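You operate a simulated robot arm through the tools that you are given. There is no shell and no other tool. Be economical: measure what you need, move in short steps, check, and stop when the job is done.

You are at the controls of a simulated two-armed robot. One attempt, no reset.

JOB
Put the folded cloth on the top of the console table away on the top of the desk. Press the pull chain to switch it on. Fetch the spirit level from the shelf of the console table and set it on the orange folder. Take the cap off the milk bottle and lay it down on the top of the console table. Shut the felt slide. Do these in any order. The felt slide goes toward x +1.0, y +0.0, z +0.0 (a direction in the base frame), to its stop.

Only the result counts: the job must be done as asked and must still hold three seconds after the hand-in. Knocking over, shifting, dropping, spilling or breaking anything else fails it. Lids that push on must go on centred and level and be pressed home; caps that screw on are set level and turned clockwise until they are tight. Flat cloth is picked up by pressing the open fingertips on it (5 to 10 N) and closing them slowly along it; thin cloth reads only 2 to 8 mm in the jaws.

ROBOT AND FRAMES
Two 6-joint arms with two-finger parallel grippers on one trunk, on a base that drives. Base frame: it is fixed to the floor where the robot stands at the start and does not move with it; the origin is under the middle of the robot, x ahead of it, y to its left, z up. Units: mm, degrees, N and s.
The left shoulder is at the start at [60, 187, 1097], the right one opposite. Places, roughly: felt slide [300, 1600, 700]; folded cloth (10x6x3 cm) [500, 0, 800]; folder [-1250, -1750, 750]; milk bottle [500, 1000, 750]; pull chain [400, 200, 900]; spirit level (16x3x4 cm) [400, 1000, 300]; top of the desk [-4000, -2700, 800]. Payload 1.57 kg a hand.
The tool frame of a hand sits at the grasp point between the pads (the TCP): z along the fingers, y along the line on which they close. The tips reach 30 mm beyond it. The gripper opens to 110 mm. The fingers are 24 mm wide and 12 mm thick; the gripper's body (48 by 112 mm) begins 78 mm behind the TCP.
Orientation is that of the tool frame in the base frame, as a unit quaternion [w, x, y, z]. With the fingers straight down and closing along the base's y, the tool's x points along the base's -x, its y along +y and its z along -z.

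CONTROLS
- The arms move only by the tool drive_tool. It takes "left_motion", "right_motion" or both (then of equal length, played together; a hand with none holds still); each is a list of rows, each a list of 3 entries, a list of its own where there are three numbers: the shift along the tool's x, y, z in mm, then the turn, a rotation vector about the tool's x, y, z in degrees, then the finger opening in mm, from 0 to 110. In form: [[[x, y, z], [rx, ry, rz], fingers], ...]. A call has 1 to 20 rows; each row shifts and turns the commanded pose from where the row before left it, along the tool's axes as they then stand. A row lasts 0.2 s, in which the tool goes at most 50 mm and 8.6 degrees; a call with a longer step from one row to the next is refused whole, and so is a gripper value outside its range. A pose out of reach is approached as far as the arm can. The call stops where the force on the tool passes 40 N (or 10 N more than at its start, if that is more) or the arm is blocked; 0.2 s more then pass. The fingers move at their own pace (about 153 mm/s each) and stop on an object; they squeeze with about 30 N. The grip force told is the motor's: it shows also when the fingers shut on nothing. Time passes only in rows, and 0.2 s behind the last, so rows that do not move let the fingers close. It gives the time, the measured TCP pose, the force on the tool (base axes), the opening and the grip force at its end, in the units of the frame above (readings bear some noise), with the torque about the TCP (base axes, N m) and any sound that the robot's microphone picked up.
- Cameras (640 x 400 px; columns grow to the right, rows downward): "scene" is now at [13.8, 32.5, 1641.2]; the picture's right is [0.36, -0.93, 0.00], its down [-0.74, -0.29, -0.61] and it looks along [0.56, 0.22, -0.80] (base axes); focal length 248 px, centre (320, 200). "left" rides on the left gripper at [70, -16, -141] in its tool frame; the picture's right is [0.23, 0.97, 0.00], its down [-0.85, 0.20, -0.48] and it looks along [-0.47, 0.11, 0.88] (tool axes); focal length 222 px, centre (320, 200). "right" rides on the right gripper at [70, 16, -141] in its tool frame; the picture's right is [-0.23, 0.97, 0.00], its down [-0.86, -0.20, -0.48] and it looks along [-0.47, -0.11, 0.88] (tool axes); focal length 222 px, centre (320, 200). There is no depth. A picture from a camera that has moved, and an enlarged one, comes with that camera's place and axes in the base frame and with its lens. The place of the scene camera against the robot may be out by one fixed shift of up to 12 mm in any direction.
- capture(camera): a new picture of that camera. The clock stands still meanwhile.
- lift_body(by): slides the trunk up (or, below 0, down) by that many mm; the arms and the scene camera ride with it, the base frame stays. It gives what a move gives, with no picture.
- steer(legs): drives the robot by 1 to 6 legs, each [ahead, left, turn to the left] in mm, mm and degrees, along the robot's own axes; the way and the turn of a leg run together, so that a leg with both is an arc; at most 1500 mm and 180 degrees a leg. The arms and the cameras ride along, it lands a little off, and it stops where it bumps. It gives what a move gives.
- turn_head(pan, tilt): turns the head with the scene camera to pan (to the left, within 86 degrees either way) and tilt (down, from -29 to 69), counted from straight ahead of the robot. It gives what a move gives.
- inspect(camera, box): a new picture of the part [left, top, right, bottom] of that camera's present view, enlarged. The clock stands still meanwhile.
- hand_in(): hands the job in; it is judged then, once.

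Go step by step. Nothing tells you exact positions but the pictures and the camera data: compare them with the known pose of the tool, close in by small moves and look again before you grip or let go. The budget is 165 turns and 122 pictures, counting those below and the enlarged ones. Unless the task says otherwise, let go and move clear before handing in, and close with one line.

The tools are called after "Request:" as a command line: name --argument value ..., lists and objects as JSON in quotes. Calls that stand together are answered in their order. drive_tool: Moves the arms, as the interface text tells. Its arguments: {"type":"object","properties":{"left_motion":{"type":"array","items":{"type":"array"}},"right_motion":{"type":"array","items":{"type":"array"}}},"required":[]} The other tools are called the same way: lift_body (by) slides the trunk up or down; steer (legs) drives the base; turn_head (pan, tilt) turns the head that bears the scene camera; capture (camera) takes a picture; inspect (camera, box) takes an enlarged picture of a part of a camera's view; hand_in () hands the job in.

At the start:

```text
time_s: 0.0
left_tcp_pos: [437.4, 386.1, 1063.8]
left_orientation: [0.0, 0.0, 1.0, 0.001]
left_wrist_force: [0.2, 0.3, 0.0]
left_ft_torque: [-0.02, 0.0, -0.05]
left_finger_gap: 110.0
left_grip_force: 0.1
right_tcp_pos: [402.6, -53.1, 1150.3]
right_orientation: [0.0, 0.0, 1.0, 0.0]
right_wrist_force: [0.1, -0.3, -0.5]
right_ft_torque: [-0.01, 0.03, 0.01]
right_finger_gap: 110.2
right_grip_force: 0.0
trunk travel left (down, up): [-725.0, 265.0]
robot x, y, heading: [-3.8, -4.0, -0.1]
head pan, tilt: [21.1, 52.7]
```

scene: 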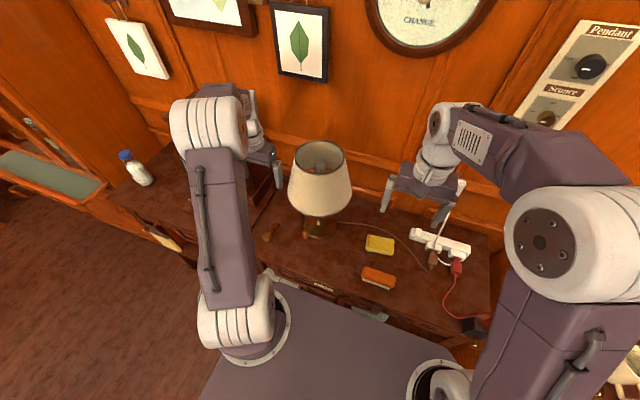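
right: 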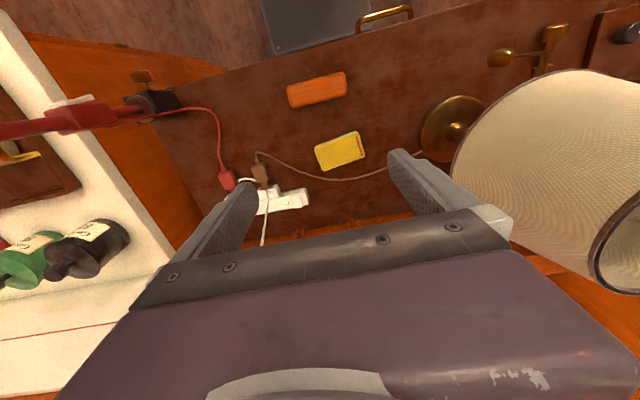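
left: 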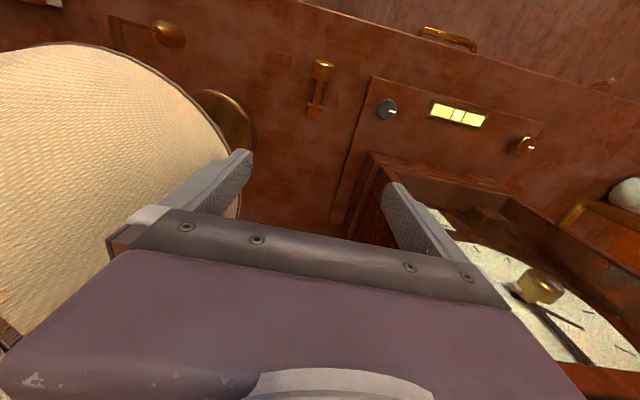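

I see a console table ahead with a lamp, a yellow and an orange block, and a milk bottle to the left. I will look closer at the pieces first.

Request:
inspect --camera "scene" --box '[250, 130, 500, 320]'

Request:
turn_head --pan 70 --tilt 35

Request:
capture --camera "scene"

```text
2.11 times, centred on (375, 225) of scene
camera zoom: at [13.8, 32.5, 1641.2], right [0.36, -0.93, 0.0], down [-0.74, -0.29, -0.61], along [0.56, 0.22, -0.8], focal length 522 px, centre (204, 147)
```

zoom: 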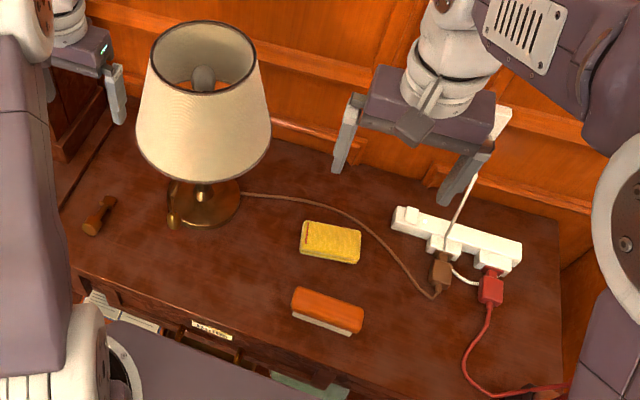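

```text
time_s: 1.2
left_tcp_pos: [437.5, 386.3, 1063.7]
left_orientation: [0.0, 0.0, 1.0, 0.0]
left_wrist_force: [-0.8, 0.3, 0.2]
left_ft_torque: [0.0, 0.01, -0.02]
left_finger_gap: 110.1
left_grip_force: 0.0
right_tcp_pos: [402.0, -54.0, 1148.6]
right_orientation: [0.0, 0.0, 1.0, 0.0]
right_wrist_force: [0.1, 0.1, -0.3]
right_ft_torque: [0.01, -0.01, 0.02]
right_finger_gap: 110.0
right_grip_force: 0.0
trunk travel left (down, up): [-725.0, 265.0]
robot x, y, heading: [1.4, -0.1, 0.1]
head pan, tilt: [70.0, 35.0]
```

```text
117 pictures are left
camera scene: at [-25.4, 88.5, 1666.5], right [0.94, -0.34, 0.0], down [-0.2, -0.54, -0.82], along [0.28, 0.77, -0.57], focal length 248 px, centre (320, 200)
```

scene: 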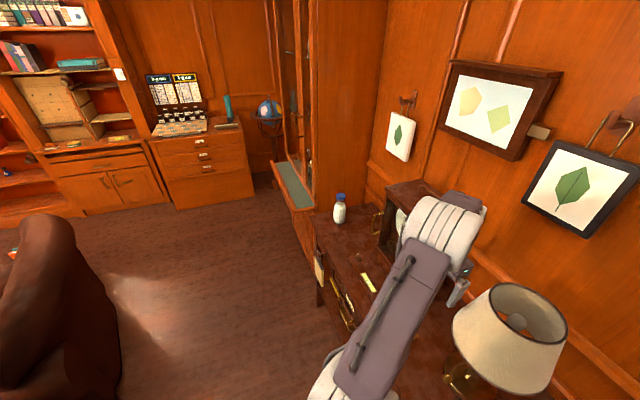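

Next I look closely at the yellow item and at the left part of the table.

Request:
inspect --camera "right" --box '[220, 50, 480, 220]'

Request:
inspect --camera "scene" --box '[260, 130, 500, 340]'

Request:
inspect --camera "left" --box '[60, 0, 640, 240]'

```text
2.35 times, centred on (350, 135) of right
camera zoom: at [333.6, -37.3, 1291.2], right [0.23, 0.97, 0.0], down [0.86, -0.2, 0.48], along [0.47, -0.11, -0.88], focal length 523 px, centre (249, 353)
```

zoom: 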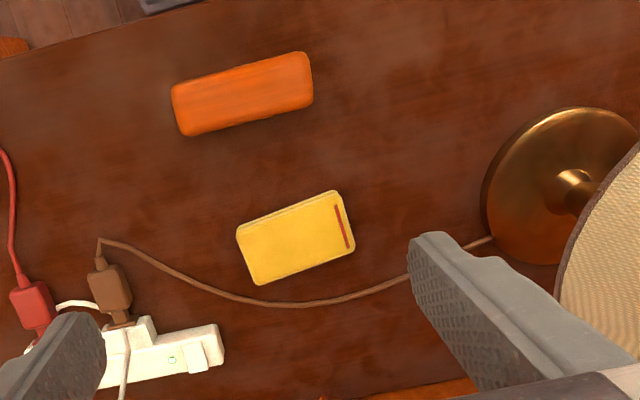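

```text
1.90 times, centred on (380, 235) of scene
camera zoom: at [-25.4, 88.5, 1666.5], right [0.94, -0.34, 0.0], down [-0.2, -0.54, -0.82], along [0.28, 0.77, -0.57], focal length 472 px, centre (206, 133)
```

zoom: 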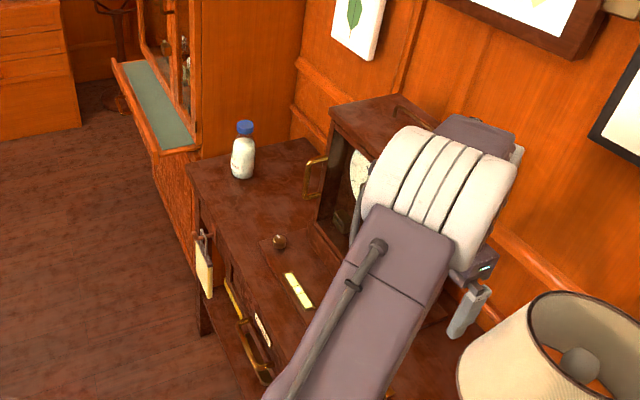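

```text
1.10 times, centred on (350, 120) of left
camera zoom: at [367.7, 371.4, 1204.9], right [-0.23, 0.97, 0.0], down [0.85, 0.2, 0.48], along [0.47, 0.11, -0.88], focal length 245 px, centre (287, 288)
```

zoom: 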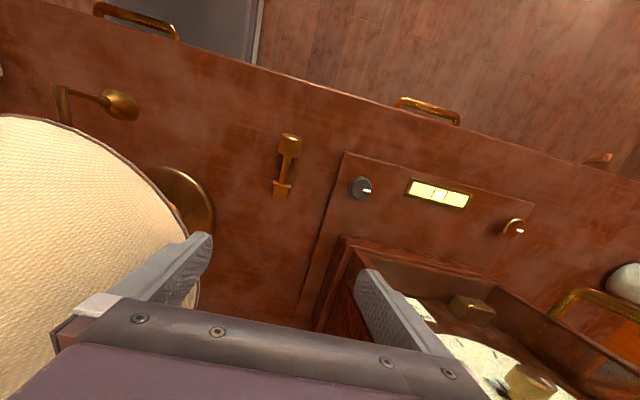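

I look closer at the lamp's pull chain from two wrist cameras and from the head.

Request:
inspect --camera "right" --box '[400, 0, 640, 150]'

Request:
inspect --camera "left" --box '[60, 0, 300, 150]'

Request:
turn_head --pan 15 --tilt 55

Request:
inspect --camera "scene" --box '[200, 120, 400, 270]'

```text
2.67 times, centred on (520, 75) of right
camera zoom: at [333.6, -37.3, 1291.2], right [0.23, 0.97, 0.0], down [0.86, -0.2, 0.48], along [0.47, -0.11, -0.88], focal length 592 px, centre (-213, 533)
```

zoom: 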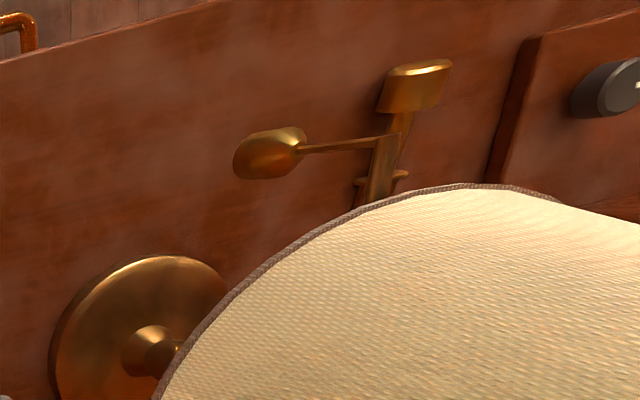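

```text
2.67 times, centred on (180, 75) of left
camera zoom: at [367.7, 371.4, 1204.9], right [-0.23, 0.97, 0.0], down [0.85, 0.2, 0.48], along [0.47, 0.11, -0.88], focal length 592 px, centre (693, 533)
```

zoom: 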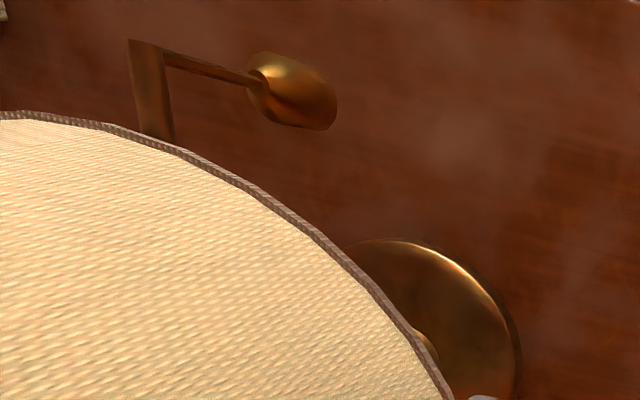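

```text
time_s: 2.4
left_tcp_pos: [438.5, 387.1, 1063.7]
left_orientation: [0.001, 0.0, 1.0, 0.001]
left_wrist_force: [0.6, 0.4, -0.4]
left_ft_torque: [0.01, 0.01, -0.02]
left_finger_gap: 109.8
left_grip_force: 0.1
right_tcp_pos: [402.2, -52.7, 1149.1]
right_orientation: [0.001, 0.0, 1.0, 0.0]
right_wrist_force: [-0.1, 0.5, 0.5]
right_ft_torque: [0.02, 0.0, -0.01]
right_finger_gap: 110.1
right_grip_force: 0.0
trunk travel left (down, up): [-725.0, 265.0]
robot x, y, heading: [-0.4, -1.3, -0.2]
head pan, tilt: [15.0, 55.0]
```

```text
2.67 times, centred on (300, 195) of scene
camera zoom: at [14.0, 24.6, 1638.3], right [0.26, -0.97, 0.0], down [-0.79, -0.21, -0.57], along [0.55, 0.15, -0.82], focal length 661 px, centre (373, 213)
```

zoom: 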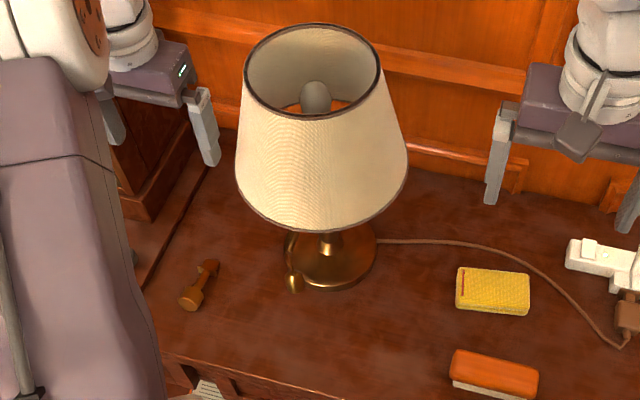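

The pull knob triangulates to about (366, 214, 919), hanging on a chain in front of the lamp. I bring the left hand in front of it and tilt the fingers forward 60°.

Request:
drive_tool --left_motion '[[[40, 0, 0], [0, 0, 0], 110], [[40, 0, 0], [0, 0, 0], 90], [[40, 0, 5], [0, 0, 0], 70], [[37, -20, 10], [0, 0, 0], 60], [[0, -43, 10], [0, 0, 0], 60], [[0, -43, 15], [0, 0, 0], 60], [[0, -43, 15], [0, 0, 0], 60], [[0, -23, 10], [0, 0, 0], 60], [[0, 0, 0], [0, -8.5, 0], 60], [[0, 0, 0], [0, -8.5, 0], 60], [[0, 0, 0], [0, -8.5, 0], 60], [[0, 0, 0], [0, -8.5, 0], 60], [[0, 0, 0], [0, -8.5, 0], 60], [[0, 0, 0], [0, -8.5, 0], 60], [[0, 0, 0], [0, -8.5, 0], 60]]'

Request:
capture --camera "left"

Request:
inspect --camera "scene" --box '[200, 120, 400, 270]'

```text
time_s: 5.3
left_tcp_pos: [380.1, 232.6, 1009.5]
left_orientation: [0.251, 0.008, 0.968, -0.025]
left_wrist_force: [-11.4, -2.8, -3.9]
left_ft_torque: [0.12, 0.15, -0.36]
left_finger_gap: 61.7
left_grip_force: 1.5
left hand out of reach, approached as far as the arm can: row 9, 10, 11, 12, 13, 14
right_tcp_pos: [399.9, -53.8, 1150.8]
right_orientation: [0.001, 0.0, 1.0, 0.0]
right_wrist_force: [0.0, -0.2, -0.1]
right_ft_torque: [-0.02, 0.0, 0.03]
right_finger_gap: 110.0
right_grip_force: 0.1
trunk travel left (down, up): [-725.0, 265.0]
robot x, y, heading: [-2.2, 0.5, 0.2]
head pan, tilt: [15.0, 55.0]
stopped in row 14 (left hand): the force on the tool passed its limit (the readings are from after the stop); the commanded pose is now the measured one
```

```text
110 pictures are left
camera left: at [250.5, 223.9, 1100.1], right [-0.17, 0.97, -0.15], down [0.52, 0.22, 0.82], along [0.84, 0.06, -0.55], focal length 222 px, centre (320, 200)
```

left: 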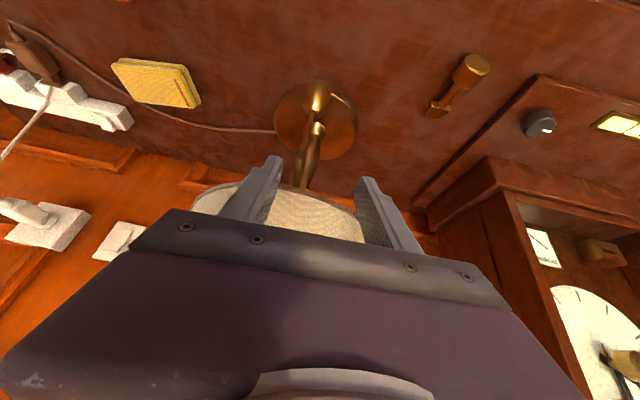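

```text
2.67 times, centred on (300, 195) of scene
camera zoom: at [9.8, 24.4, 1638.3], right [0.26, -0.97, 0.0], down [-0.79, -0.21, -0.58], along [0.56, 0.15, -0.82], focal length 661 px, centre (373, 213)
```

zoom: 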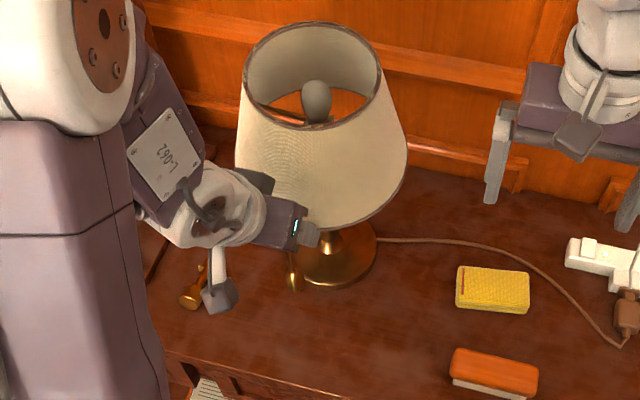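

The hand got crowded against the lamp shade because that pose is too close to the trunk. I back the base away, which leaves the arm's posture as it is.

Request:
steer --legs '[[-160, 0, 0]]'

Request:
lift_body --by -90

Request:
capture --camera "left"

Request:
capture --camera "scene"

```text
time_s: 6.7
left_tcp_pos: [223.8, 232.3, 1008.8]
left_orientation: [0.251, 0.006, 0.968, -0.025]
left_wrist_force: [0.0, 0.1, 0.7]
left_ft_torque: [0.03, 0.0, -0.04]
left_finger_gap: 59.7
left_grip_force: 0.1
right_tcp_pos: [241.9, -52.2, 1147.3]
right_orientation: [-0.001, -0.001, 1.0, 0.0]
right_wrist_force: [0.2, -0.8, -0.5]
right_ft_torque: [0.03, 0.02, -0.01]
right_finger_gap: 109.9
right_grip_force: 0.1
trunk travel left (down, up): [-725.0, 265.0]
robot x, y, heading: [-162.5, -4.9, -0.2]
head pan, tilt: [15.0, 55.0]
```

```text
time_s: 8.0
left_tcp_pos: [220.4, 232.7, 920.1]
left_orientation: [0.252, 0.007, 0.967, -0.025]
left_wrist_force: [0.7, 0.3, -1.2]
left_ft_torque: [0.0, 0.01, -0.02]
left_finger_gap: 60.1
left_grip_force: 0.1
right_tcp_pos: [239.6, -52.6, 1058.2]
right_orientation: [0.0, -0.001, 1.0, 0.0]
right_wrist_force: [-1.6, 0.6, 0.3]
right_ft_torque: [0.02, -0.02, 0.01]
right_finger_gap: 110.1
right_grip_force: 0.0
trunk travel left (down, up): [-635.0, 355.0]
robot x, y, heading: [-160.7, 0.7, 0.2]
head pan, tilt: [15.0, 55.0]
```

```text
108 pictures are left
camera left: at [91.6, 224.1, 1010.0], right [-0.17, 0.97, -0.15], down [0.52, 0.22, 0.83], along [0.84, 0.06, -0.54], focal length 222 px, centre (320, 200)
```

left: 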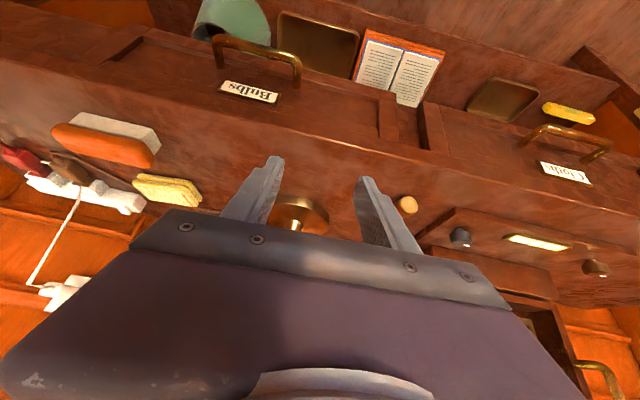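

```text
107 pictures are left
camera scene: at [-149.2, 24.1, 1548.3], right [0.26, -0.97, 0.0], down [-0.79, -0.21, -0.57], along [0.55, 0.15, -0.82], focal length 248 px, centre (320, 200)
```

scene: 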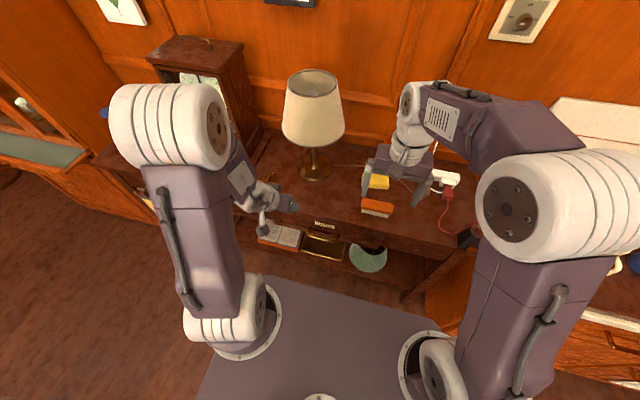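

The knob is hidden by the palm in the wrist view. Now that there is free space, I tilt the hand further forward.

Request:
drive_tool --left_motion '[[[0, 0, 0], [0, -8, 0], 60], [[0, 0, 0], [0, -8, 0], 60], [[0, 0, 0], [0, -8, 0], 60], [[0, 0, 0], [0, -8, 0], 60], [[0, 0, 0], [0, -8, 0], 60]]'

Request:
inspect --camera "scene" --box '[220, 110, 420, 235]'

Request:
capture --camera "left"

```text
time_s: 9.2
left_tcp_pos: [315.8, 282.2, 1015.2]
left_orientation: [0.566, -0.004, 0.824, -0.032]
left_wrist_force: [-0.5, -0.6, 0.4]
left_ft_torque: [-0.02, -0.03, 0.02]
left_finger_gap: 60.0
left_grip_force: 0.1
left hand out of reach, approached as far as the arm can: row 1, 2, 3, 4, 5
right_tcp_pos: [240.9, -52.7, 1059.7]
right_orientation: [0.0, 0.0, 1.0, 0.0]
right_wrist_force: [-0.9, 0.0, 0.1]
right_ft_torque: [0.02, 0.0, 0.0]
right_finger_gap: 110.4
right_grip_force: 0.1
trunk travel left (down, up): [-635.0, 355.0]
robot x, y, heading: [-165.3, -1.5, 0.4]
head pan, tilt: [15.0, 55.0]
```

```text
3.20 times, centred on (320, 172) of scene
camera zoom: at [-149.3, 24.2, 1548.3], right [0.26, -0.97, 0.0], down [-0.79, -0.21, -0.57], along [0.55, 0.15, -0.82], focal length 793 px, centre (320, 288)
```

zoom: 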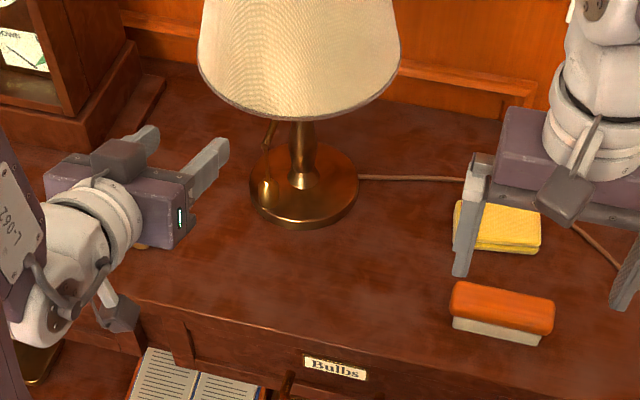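

```text
105 pictures are left
camera left: at [158.1, 271.0, 1001.4], right [-0.05, 0.96, -0.27], down [-0.13, 0.26, 0.96], along [0.99, 0.09, 0.11], focal length 222 px, centre (320, 200)
```

left: 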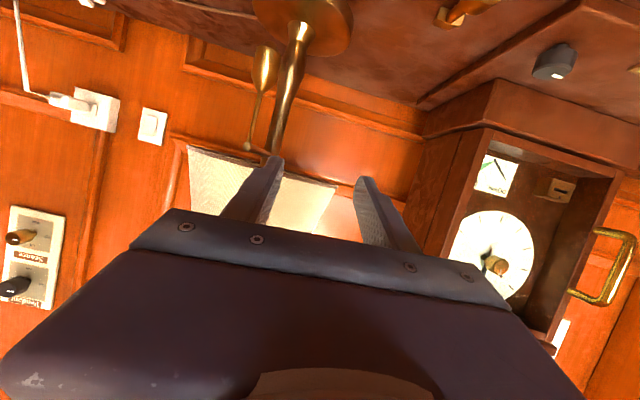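

The knob and chain now show clearly. With the hand tilted 69°, I use the base and trunk to line it up: back, to the right and down.

Request:
steer --legs '[[-80, 0, 0], [0, -70, 0]]'

Request:
lift_body --by -94

Request:
capture --camera "left"

Request:
inspect --camera "scene" --box '[220, 90, 420, 215]'

```text
time_s: 10.8
left_tcp_pos: [234.3, 211.7, 1014.3]
left_orientation: [0.564, -0.005, 0.825, -0.032]
left_wrist_force: [-0.9, -0.4, 0.1]
left_ft_torque: [-0.01, 0.01, -0.01]
left_finger_gap: 60.3
left_grip_force: 0.1
right_tcp_pos: [159.1, -123.6, 1059.9]
right_orientation: [0.0, -0.001, 1.0, 0.0]
right_wrist_force: [-0.4, -0.7, -0.3]
right_ft_torque: [0.04, -0.02, -0.01]
right_finger_gap: 110.1
right_grip_force: 0.0
trunk travel left (down, up): [-635.0, 355.0]
robot x, y, heading: [-243.7, -67.2, 0.4]
head pan, tilt: [15.0, 55.0]
```

```text
time_s: 12.1
left_tcp_pos: [236.1, 212.0, 919.4]
left_orientation: [0.564, -0.004, 0.825, -0.032]
left_wrist_force: [0.5, -0.1, 0.7]
left_ft_torque: [0.0, -0.01, -0.02]
left_finger_gap: 60.1
left_grip_force: 0.0
right_tcp_pos: [159.8, -123.9, 965.4]
right_orientation: [0.0, -0.001, 1.0, 0.001]
right_wrist_force: [-0.9, 0.3, 0.4]
right_ft_torque: [-0.01, -0.01, 0.01]
right_finger_gap: 110.0
right_grip_force: 0.0
trunk travel left (down, up): [-541.0, 449.0]
robot x, y, heading: [-240.8, -71.2, 0.2]
head pan, tilt: [15.0, 55.0]
```

```text
104 pictures are left
camera left: at [78.1, 200.7, 907.1], right [-0.06, 0.96, -0.27], down [-0.13, 0.26, 0.96], along [0.99, 0.09, 0.11], focal length 222 px, centre (320, 200)
```

left: 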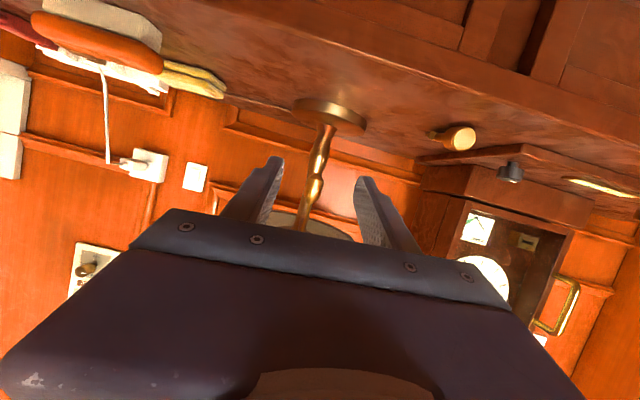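

```text
3.20 times, centred on (320, 152) of scene
camera zoom: at [-229.1, -45.9, 1454.3], right [0.26, -0.97, 0.0], down [-0.79, -0.21, -0.57], along [0.55, 0.15, -0.82], focal length 793 px, centre (320, 352)
```

zoom: 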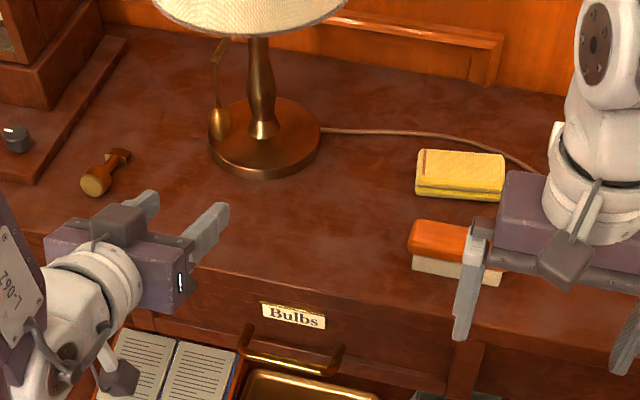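

The knob sits straight ahead of the open fingers at about (366, 212, 922). I drive forward 105 mm and look.

Request:
steer --legs '[[105, 0, 0]]'

Request:
capture --camera "left"

Request:
inspect --camera "scene" --box '[220, 110, 380, 210]'

```text
time_s: 13.3
left_tcp_pos: [340.8, 212.7, 918.8]
left_orientation: [0.563, -0.005, 0.826, -0.032]
left_wrist_force: [0.1, 0.6, 0.2]
left_ft_torque: [-0.01, 0.0, 0.02]
left_finger_gap: 59.9
left_grip_force: 0.2
right_tcp_pos: [264.1, -123.6, 966.2]
right_orientation: [0.0, -0.001, 1.0, -0.001]
right_wrist_force: [0.3, 0.0, -0.4]
right_ft_torque: [0.04, 0.03, 0.02]
right_finger_gap: 109.9
right_grip_force: 0.0
trunk travel left (down, up): [-541.0, 449.0]
robot x, y, heading: [-138.2, -70.2, -0.2]
head pan, tilt: [15.0, 55.0]
```

```text
102 pictures are left
camera left: at [184.0, 200.3, 906.9], right [-0.05, 0.96, -0.27], down [-0.13, 0.26, 0.96], along [0.99, 0.09, 0.11], focal length 222 px, centre (320, 200)
```

left: 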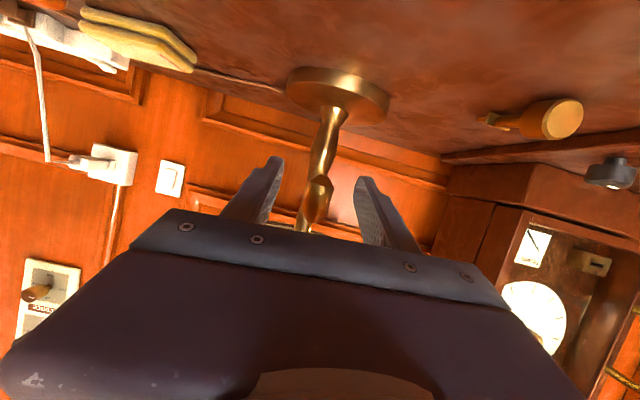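

```text
4.00 times, centred on (300, 160) of scene
camera zoom: at [-123.1, -45.9, 1454.3], right [0.26, -0.97, 0.0], down [-0.79, -0.21, -0.57], along [0.55, 0.15, -0.82], focal length 991 px, centre (400, 360)
```

zoom: 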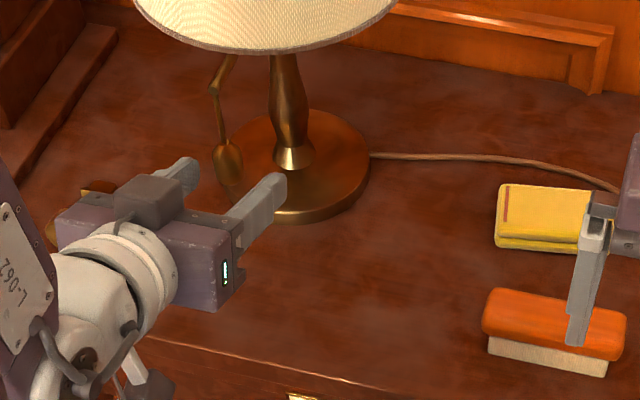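

The knob is centred between the fingers. I advance 26 mm horizontally and close on it.

Request:
drive_tool --left_motion '[[[-5, 0, 12.5], [0, 0, 0], 60], [[-5, 0, 12.5], [0, 0, 0], 60], [[0, 0, 0], [0, 0, 0], 40], [[0, 0, 0], [0, 0, 0], 20], [[0, 0, 0], [0, 0, 0], 0], [[0, 0, 0], [0, 0, 0], 0]]'

Request:
inspect --camera "scene" --box '[220, 110, 380, 210]'

```text
time_s: 14.7
left_tcp_pos: [366.9, 213.3, 919.1]
left_orientation: [0.563, -0.005, 0.825, -0.033]
left_wrist_force: [1.1, 9.2, 0.6]
left_ft_torque: [0.71, -0.03, -0.06]
left_finger_gap: 21.7
left_grip_force: 34.6
right_tcp_pos: [265.4, -122.5, 964.4]
right_orientation: [0.0, 0.0, 1.0, -0.001]
right_wrist_force: [-0.9, 0.3, -0.3]
right_ft_torque: [-0.02, -0.01, -0.01]
right_finger_gap: 110.1
right_grip_force: 0.1
trunk travel left (down, up): [-541.0, 449.0]
robot x, y, heading: [-139.3, -74.8, -0.0]
head pan, tilt: [15.0, 55.0]
```

```text
4.00 times, centred on (300, 160) of scene
camera zoom: at [-123.6, -43.9, 1454.2], right [0.26, -0.97, 0.0], down [-0.79, -0.21, -0.57], along [0.55, 0.15, -0.82], focal length 991 px, centre (400, 360)
```

zoom: 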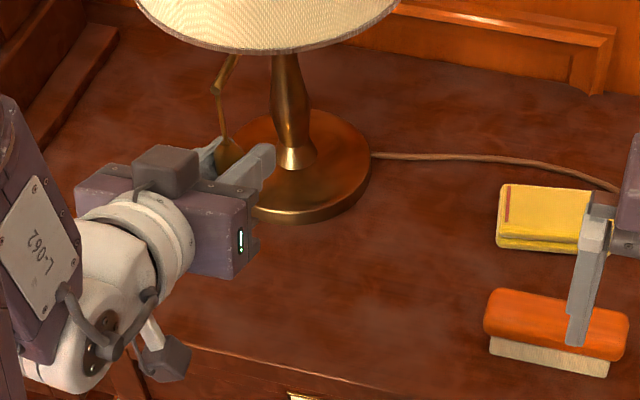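

The knob is held at a 21.7 mm gap. I pull gently straight down and listen for a click.

Request:
drive_tool --left_motion '[[[2.8, 0.5, 1.1], [0, 0, 0], 0], [[2.8, 0.5, 1.1], [0, 0, 0], 0], [[2.8, 0, 1.1], [0, 0, 0], 0], [[2.8, 0, 1.1], [0, 0, 0], 0]]'

Request:
capture --camera "scene"

```text
time_s: 15.7
left_tcp_pos: [368.8, 213.0, 907.2]
left_orientation: [0.564, -0.005, 0.825, -0.033]
left_wrist_force: [1.6, 8.8, 2.9]
left_ft_torque: [0.59, 0.01, -0.07]
left_finger_gap: 21.5
left_grip_force: 34.8
right_tcp_pos: [264.5, -122.7, 965.7]
right_orientation: [0.0, 0.0, 1.0, -0.001]
right_wrist_force: [-1.2, 0.7, -0.8]
right_ft_torque: [0.03, 0.0, 0.01]
right_finger_gap: 110.0
right_grip_force: 0.0
trunk travel left (down, up): [-541.0, 449.0]
robot x, y, heading: [-138.9, -71.1, -0.1]
head pan, tilt: [15.0, 55.0]
```

```text
99 pictures are left
camera scene: at [-123.5, -44.3, 1454.3], right [0.26, -0.97, 0.0], down [-0.79, -0.21, -0.57], along [0.55, 0.15, -0.82], focal length 248 px, centre (320, 200)
```

scene: 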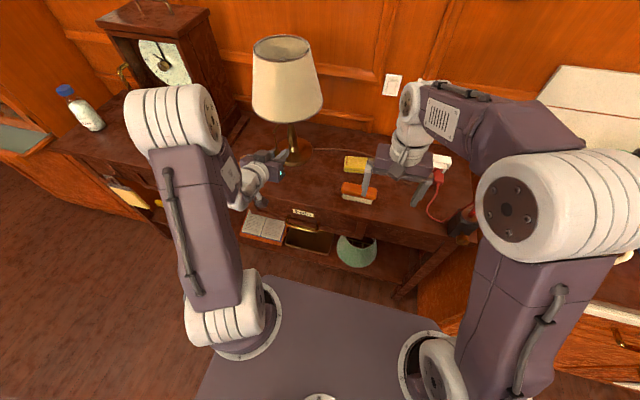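

Only 3 N of resistance after 12 mm and no click yet, so I pull further.

Request:
drive_tool --left_motion '[[[2.8, 0, 1.1], [0, 0, 0], 0], [[2.8, 0, 1.1], [0, 0, 0], 0], [[2.8, 0, 1.1], [0, 0, 0], 0], [[2.8, 0, 1.1], [0, 0, 0], 0]]'

Request:
capture --camera "left"

```text
time_s: 16.7
left_tcp_pos: [368.7, 211.2, 897.7]
left_orientation: [0.561, -0.005, 0.827, -0.036]
left_wrist_force: [-4.1, 6.0, 3.6]
left_ft_torque: [0.67, -0.45, -0.08]
left_finger_gap: 21.9
left_grip_force: 35.3
left hand out of reach, approached as far as the arm can: row 4
right_tcp_pos: [262.9, -123.2, 965.7]
right_orientation: [0.0, 0.0, 1.0, -0.001]
right_wrist_force: [-0.5, -0.8, -0.1]
right_ft_torque: [0.02, 0.01, 0.02]
right_finger_gap: 110.0
right_grip_force: 0.0
trunk travel left (down, up): [-541.0, 449.0]
robot x, y, heading: [-140.2, -71.1, 0.1]
head pan, tilt: [15.0, 55.0]
```

```text
98 pictures are left
camera left: at [210.8, 201.4, 886.5], right [-0.05, 0.96, -0.28], down [-0.12, 0.27, 0.96], along [0.99, 0.08, 0.1], focal length 222 px, centre (320, 200)
```

left: 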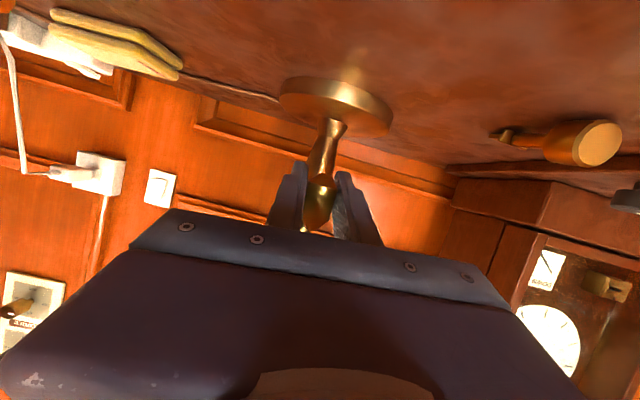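

I continue the pull with the trunk, since the arm is at its reach limit.

Request:
lift_body --by -10

Request:
capture --camera "scene"

```text
time_s: 17.3
left_tcp_pos: [368.9, 213.0, 892.1]
left_orientation: [0.568, -0.005, 0.822, -0.035]
left_wrist_force: [-2.2, 7.6, 25.4]
left_ft_torque: [0.67, -0.41, -0.06]
left_finger_gap: 22.0
left_grip_force: 35.0
right_tcp_pos: [261.3, -123.5, 957.6]
right_orientation: [0.002, 0.0, 1.0, 0.0]
right_wrist_force: [0.2, -0.8, -0.1]
right_ft_torque: [0.01, 0.02, 0.02]
right_finger_gap: 110.1
right_grip_force: 0.0
trunk travel left (down, up): [-531.0, 459.0]
robot x, y, heading: [-140.3, -69.6, -0.1]
head pan, tilt: [15.0, 55.0]
```

```text
97 pictures are left
camera scene: at [-128.0, -46.1, 1444.6], right [0.26, -0.97, 0.0], down [-0.79, -0.21, -0.58], along [0.56, 0.15, -0.82], focal length 248 px, centre (320, 200)
```

scene: 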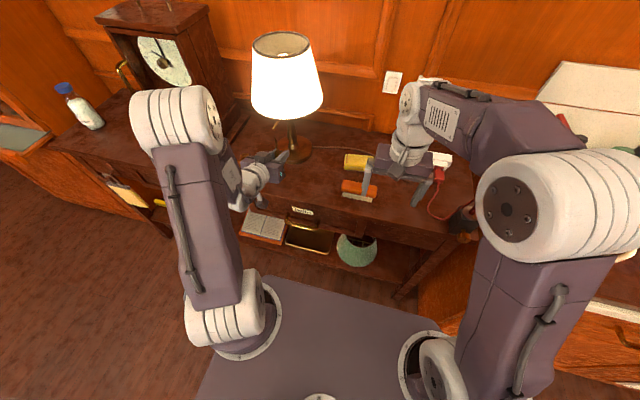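

The lamp is lit. I ease the chain back up, release, and back away.

Request:
lift_body --by 18

Request:
drive_tool --left_motion '[[[0, 0, 0], [0, 0, 0], 30], [[0, 0, 0], [0, 0, 0], 60], [[0, 0, 0], [0, 0, 0], 60]]'

Request:
steer --legs '[[-150, 0, 0]]'

Request:
capture --camera "scene"

```text
time_s: 17.9
left_tcp_pos: [368.7, 213.2, 904.2]
left_orientation: [0.56, -0.005, 0.828, -0.037]
left_wrist_force: [-4.1, 6.4, 1.9]
left_ft_torque: [0.58, 1.05, 0.06]
left_finger_gap: 21.7
left_grip_force: 34.5
right_tcp_pos: [263.3, -122.6, 972.6]
right_orientation: [0.0, -0.001, 1.0, -0.001]
right_wrist_force: [0.5, 0.0, 0.4]
right_ft_torque: [-0.03, -0.03, 0.0]
right_finger_gap: 109.7
right_grip_force: 0.1
trunk travel left (down, up): [-549.0, 441.0]
robot x, y, heading: [-130.7, -68.8, 0.0]
head pan, tilt: [15.0, 55.0]
```

```text
time_s: 18.7
left_tcp_pos: [369.2, 211.6, 906.0]
left_orientation: [0.562, -0.005, 0.826, -0.036]
left_wrist_force: [-0.6, -0.1, -0.9]
left_ft_torque: [-0.01, 0.01, -0.01]
left_finger_gap: 59.8
left_grip_force: 0.1
right_tcp_pos: [263.6, -123.9, 973.1]
right_orientation: [0.0, 0.0, 1.0, 0.0]
right_wrist_force: [0.4, 0.2, -0.5]
right_ft_torque: [0.02, 0.0, 0.04]
right_finger_gap: 110.1
right_grip_force: 0.0
trunk travel left (down, up): [-549.0, 441.0]
robot x, y, heading: [-138.3, -71.6, 0.2]
head pan, tilt: [15.0, 55.0]
```

```text
time_s: 20.1
left_tcp_pos: [218.9, 211.4, 905.9]
left_orientation: [0.562, -0.004, 0.827, -0.036]
left_wrist_force: [-0.6, 0.1, 0.1]
left_ft_torque: [-0.01, 0.04, -0.01]
left_finger_gap: 60.0
left_grip_force: 0.0
right_tcp_pos: [114.8, -124.5, 973.7]
right_orientation: [0.0, 0.001, 1.0, 0.0]
right_wrist_force: [-0.7, 0.2, -1.1]
right_ft_torque: [-0.01, -0.04, 0.01]
right_finger_gap: 109.8
right_grip_force: 0.0
trunk travel left (down, up): [-549.0, 441.0]
robot x, y, heading: [-286.0, -69.1, -0.2]
head pan, tilt: [15.0, 55.0]
```

```text
96 pictures are left
camera scene: at [-273.4, -45.7, 1462.3], right [0.26, -0.97, 0.0], down [-0.79, -0.21, -0.57], along [0.55, 0.15, -0.82], focal length 248 px, centre (320, 200)
```

scene: 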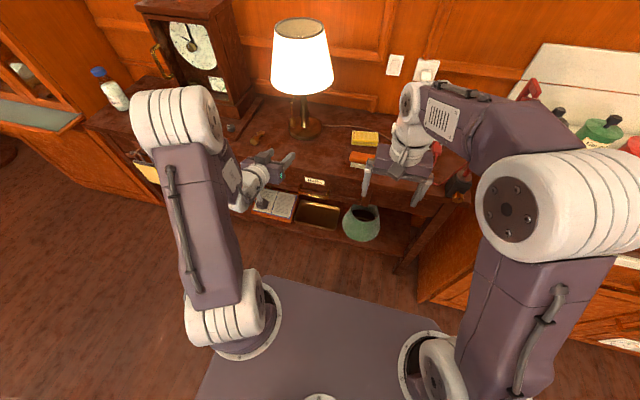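

The lamp stays on. I turn the left hand back to pointing down, raise the trunk a little and drive left to face the bottle.

Request:
drive_tool --left_motion '[[[0, 0, -20], [0, 8.5, 0], 110], [[0, 0, -20], [0, 8.5, 0], 110], [[0, 0, -20], [0, 8.5, 0], 110], [[0, 0, -10], [0, 8.5, 0], 110], [[0, 0, 0], [0, 8.5, 0], 110], [[0, 0, 0], [0, 8.5, 0], 110], [[0, 0, 0], [0, 8.5, 0], 110], [[0, 0, 0], [0, 8.3, 0], 110]]'

Request:
lift_body --by 150

Request:
steer --legs '[[0, 1050, 0]]'

Request:
capture --camera "scene"

Request:
capture --camera "left"

```text
time_s: 21.9
left_tcp_pos: [163.1, 216.7, 942.6]
left_orientation: [0.004, 0.016, 0.999, -0.031]
left_wrist_force: [-0.4, -0.7, 0.3]
left_ft_torque: [-0.02, 0.04, -0.01]
left_finger_gap: 109.9
left_grip_force: 0.0
right_tcp_pos: [116.7, -124.6, 972.5]
right_orientation: [0.0, 0.001, 1.0, 0.0]
right_wrist_force: [-1.0, -0.1, 0.0]
right_ft_torque: [-0.02, 0.0, 0.0]
right_finger_gap: 110.1
right_grip_force: 0.1
trunk travel left (down, up): [-549.0, 441.0]
robot x, y, heading: [-285.7, -69.3, -0.2]
head pan, tilt: [15.0, 55.0]
```

```text
time_s: 23.6
left_tcp_pos: [162.3, 215.4, 1094.1]
left_orientation: [0.006, 0.017, 0.999, -0.033]
left_wrist_force: [0.6, 0.1, -0.2]
left_ft_torque: [0.01, 0.0, 0.03]
left_finger_gap: 109.9
left_grip_force: 0.0
right_tcp_pos: [115.2, -124.6, 1123.3]
right_orientation: [0.0, 0.0, 1.0, 0.0]
right_wrist_force: [-0.1, 0.0, -0.4]
right_ft_torque: [0.04, -0.02, -0.02]
right_finger_gap: 109.9
right_grip_force: 0.0
trunk travel left (down, up): [-699.0, 291.0]
robot x, y, heading: [-286.9, -72.1, -0.2]
head pan, tilt: [15.0, 55.0]
```

```text
time_s: 29.1
left_tcp_pos: [152.1, 1270.9, 1093.0]
left_orientation: [0.006, 0.01, 0.999, -0.033]
left_wrist_force: [-0.7, 0.2, -1.0]
left_ft_torque: [-0.02, 0.01, 0.0]
left_finger_gap: 110.2
left_grip_force: 0.1
right_tcp_pos: [110.0, 929.5, 1122.1]
right_orientation: [-0.001, -0.005, 1.0, 0.001]
right_wrist_force: [0.1, 0.2, 0.4]
right_ft_torque: [-0.01, 0.03, 0.01]
right_finger_gap: 110.1
right_grip_force: 0.0
trunk travel left (down, up): [-699.0, 291.0]
robot x, y, heading: [-291.8, 978.0, 0.6]
head pan, tilt: [15.0, 55.0]
```

```text
95 pictures are left
camera scene: at [-278.7, 1003.9, 1612.3], right [0.27, -0.96, 0.0], down [-0.79, -0.22, -0.57], along [0.55, 0.16, -0.82], focal length 248 px, centre (320, 200)
```

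scene: 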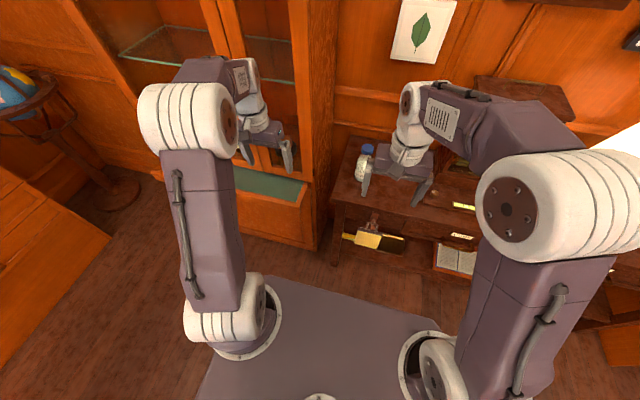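

```text
94 pictures are left
camera left: at [81.0, 1266.2, 1235.0], right [-0.21, 0.98, -0.07], down [0.85, 0.21, 0.47], along [0.48, 0.04, -0.88], focal length 222 px, centre (320, 200)
```

left: 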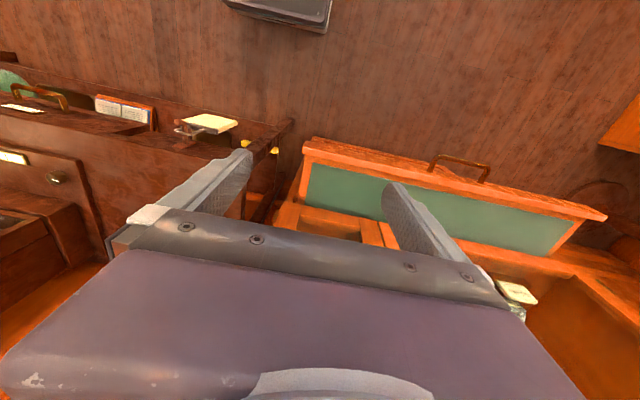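

The bottle is right behind the right hand, and the slide is on the left. I zoom in on both.

Request:
inspect --camera "scene" --box '[310, 120, 510, 280]'

Request:
capture --camera "right"

Request:
turn_head --pan 35 --tilt 50

Request:
capture --camera "scene"

```text
2.50 times, centred on (410, 200) of scene
camera zoom: at [-278.7, 1003.9, 1612.3], right [0.27, -0.96, 0.0], down [-0.79, -0.22, -0.57], along [0.55, 0.16, -0.82], focal length 620 px, centre (95, 200)
```

zoom: 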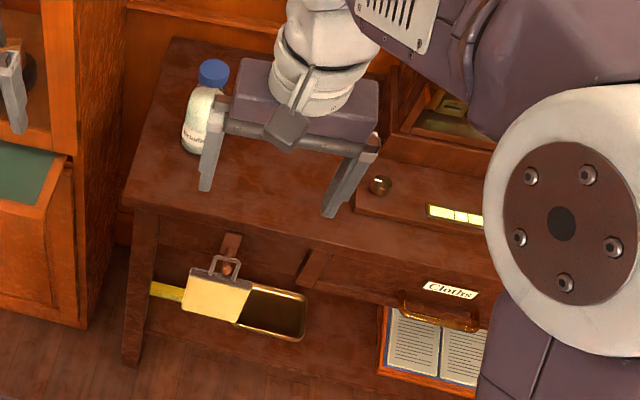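

```text
92 pictures are left
camera right: at [41.7, 946.1, 1265.1], right [0.22, 0.98, 0.0], down [0.86, -0.19, 0.48], along [0.47, -0.1, -0.88], focal length 222 px, centre (320, 200)
```

right: 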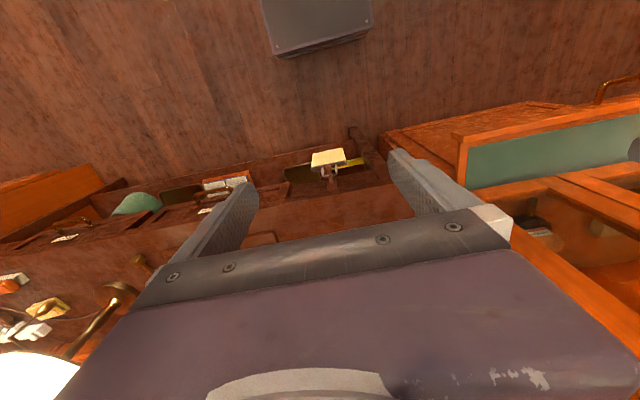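

```text
time_s: 29.9
left_tcp_pos: [151.8, 1271.5, 1093.4]
left_orientation: [0.006, 0.01, 0.999, -0.032]
left_wrist_force: [0.3, 0.4, 1.0]
left_ft_torque: [-0.01, 0.01, 0.0]
left_finger_gap: 110.0
left_grip_force: 0.1
right_tcp_pos: [110.5, 930.4, 1123.3]
right_orientation: [0.0, -0.006, 1.0, 0.001]
right_wrist_force: [0.1, -0.5, -0.4]
right_ft_torque: [-0.02, 0.02, 0.04]
right_finger_gap: 110.0
right_grip_force: 0.1
trunk travel left (down, up): [-699.0, 291.0]
robot x, y, heading: [-293.8, 984.4, 0.9]
head pan, tilt: [35.0, 50.0]
```

```text
91 pictures are left
camera scene: at [-285.5, 1029.5, 1618.8], right [0.58, -0.81, 0.0], down [-0.62, -0.45, -0.64], along [0.52, 0.37, -0.77], focal length 248 px, centre (320, 200)
```

scene: 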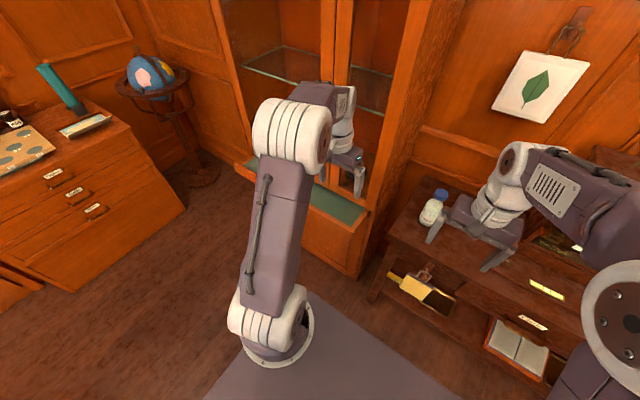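

I zoom in on the slide.

Request:
inspect --camera "scene" --box '[220, 140, 400, 280]'

Request:
inspect --camera "left" --box '[240, 100, 640, 330]'

```text
2.86 times, centred on (310, 210) of scene
camera zoom: at [-285.5, 1029.5, 1618.8], right [0.58, -0.81, 0.0], down [-0.62, -0.45, -0.64], along [0.52, 0.37, -0.77], focal length 708 px, centre (349, 171)
```

zoom: 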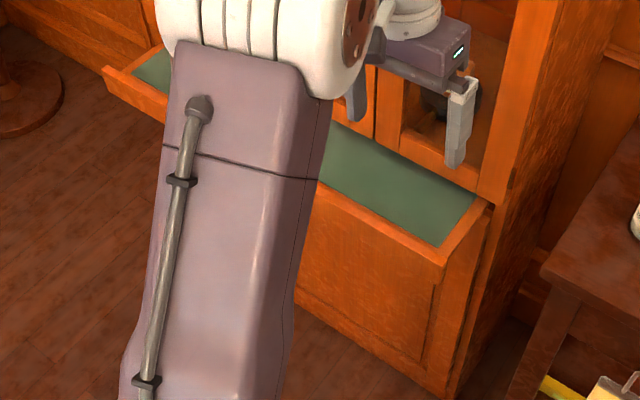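

```text
1.60 times, centred on (440, 215) of left
camera zoom: at [81.0, 1266.5, 1234.9], right [-0.21, 0.98, -0.07], down [0.85, 0.21, 0.47], along [0.48, 0.04, -0.88], focal length 355 px, centre (128, 176)
```

zoom: 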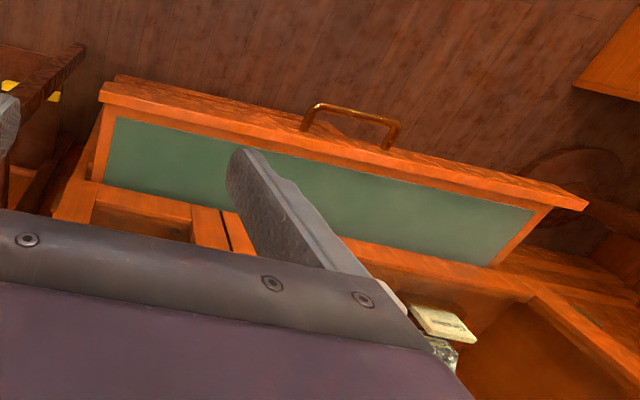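

The slide's front corner is near (205, 1230), with the height still uncertain. I drive left to bring the left hand opposite the slide's middle and look from there.

Request:
steer --legs '[[0, 310, -0.8]]'

Request:
capture --camera "left"

Request:
capture --camera "scene"

```text
time_s: 32.0
left_tcp_pos: [154.3, 1576.4, 1093.8]
left_orientation: [0.006, 0.016, 0.999, -0.033]
left_wrist_force: [0.0, -0.1, -0.2]
left_ft_torque: [0.02, 0.02, -0.04]
left_finger_gap: 110.3
left_grip_force: 0.1
right_tcp_pos: [108.6, 1235.9, 1123.4]
right_orientation: [0.0, 0.001, 1.0, 0.0]
right_wrist_force: [-0.1, 0.5, -0.2]
right_ft_torque: [0.03, 0.0, -0.01]
right_finger_gap: 109.8
right_grip_force: 0.0
trunk travel left (down, up): [-699.0, 291.0]
robot x, y, heading: [-296.4, 1290.8, 0.1]
head pan, tilt: [35.0, 50.0]
```

```text
88 pictures are left
camera left: at [82.6, 1572.2, 1235.2], right [-0.2, 0.98, -0.07], down [0.86, 0.2, 0.48], along [0.48, 0.04, -0.88], focal length 222 px, centre (320, 200)
```

left: 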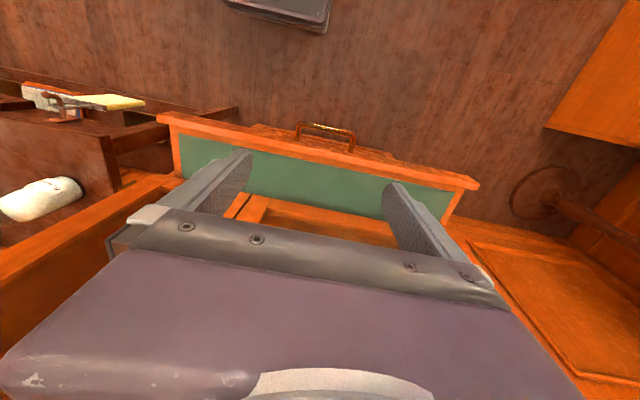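

```text
87 pictures are left
camera scene: at [-287.0, 1339.7, 1618.8], right [0.57, -0.82, 0.0], down [-0.63, -0.44, -0.64], along [0.53, 0.37, -0.77], focal length 248 px, centre (320, 200)
```

scene: 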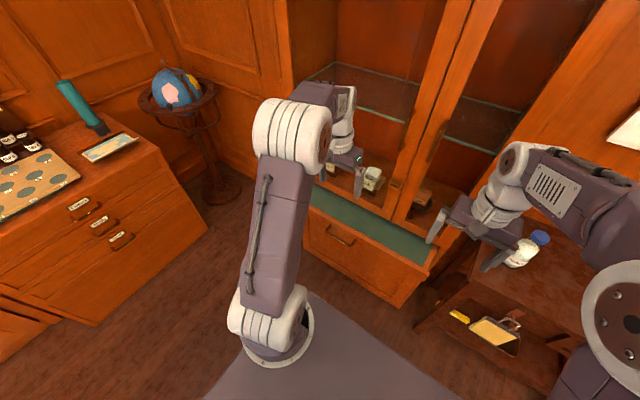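

From the two left views, the slide's front rail is at about x 220, its top at z 767, centred on y 1576, with a handle in front. I close and retract the left hand a bit, raise the right hand clear, then lower the trunk to handle height.

Request:
drive_tool --left_motion '[[[15, 0, 0], [0, 0, 0], 60], [[15, 0, 0], [0, 0, 0], 0], [[20, 0, 0], [0, 0, 0], 0], [[0, 0, 0], [0, 0, 0], 0], [[0, 0, 0], [0, 0, 0], 0]]' --right_motion '[[[0, 0, -40], [0, 0, 0], 110], [[0, 0, -40], [0, 0, 0], 110], [[0, 0, -40], [0, 0, 0], 110], [[0, 0, -40], [0, 0, 0], 110], [[0, 0, 0], [0, 0, 0], 110]]'

Request:
lift_body --by -335

Request:
capture --camera "left"

Request:
capture --camera "scene"

```text
time_s: 33.2
left_tcp_pos: [106.7, 1579.1, 1093.0]
left_orientation: [0.006, 0.015, 0.999, -0.032]
left_wrist_force: [0.1, -0.3, 0.5]
left_ft_torque: [0.0, -0.03, -0.04]
left_finger_gap: 0.1
left_grip_force: 21.2
right_tcp_pos: [110.8, 1239.4, 1282.9]
right_orientation: [0.0, 0.0, 1.0, 0.0]
right_wrist_force: [-0.1, -0.9, 0.2]
right_ft_torque: [0.05, 0.01, -0.02]
right_finger_gap: 110.0
right_grip_force: 0.0
trunk travel left (down, up): [-699.0, 291.0]
robot x, y, heading: [-296.1, 1291.2, 0.1]
head pan, tilt: [35.0, 50.0]
```

```text
time_s: 36.5
left_tcp_pos: [104.5, 1580.9, 758.5]
left_orientation: [0.005, 0.016, 0.999, -0.032]
left_wrist_force: [0.9, 0.4, -0.3]
left_ft_torque: [-0.01, 0.0, -0.01]
left_finger_gap: 0.2
left_grip_force: 21.8
right_tcp_pos: [109.7, 1238.5, 948.6]
right_orientation: [0.0, 0.0, 1.0, 0.0]
right_wrist_force: [0.0, 0.6, 0.0]
right_ft_torque: [-0.01, 0.01, 0.0]
right_finger_gap: 109.9
right_grip_force: 0.1
trunk travel left (down, up): [-364.0, 626.0]
robot x, y, heading: [-298.5, 1291.5, -0.1]
head pan, tilt: [35.0, 50.0]
```

```text
86 pictures are left
camera left: at [33.7, 1575.5, 899.8], right [-0.2, 0.98, -0.07], down [0.86, 0.2, 0.47], along [0.48, 0.04, -0.88], focal length 222 px, centre (320, 200)
```

left: 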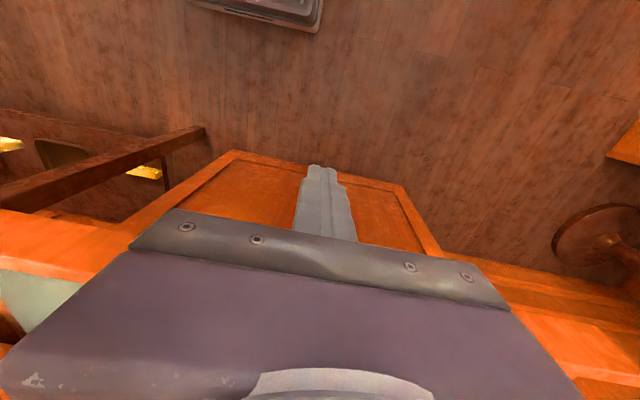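

```text
85 pictures are left
camera scene: at [-287.0, 1340.8, 1283.8], right [0.57, -0.82, 0.0], down [-0.63, -0.44, -0.64], along [0.53, 0.37, -0.77], focal length 248 px, centre (320, 200)
```

scene: 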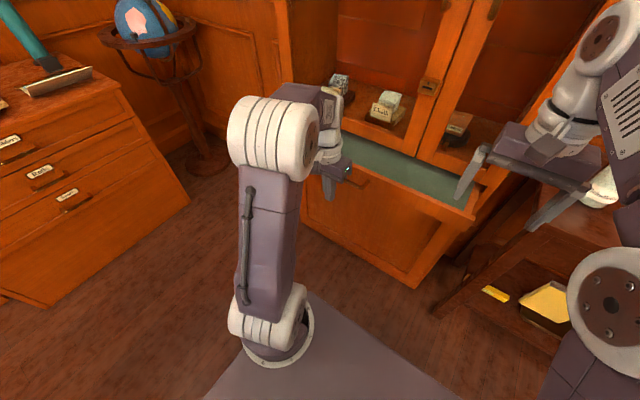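

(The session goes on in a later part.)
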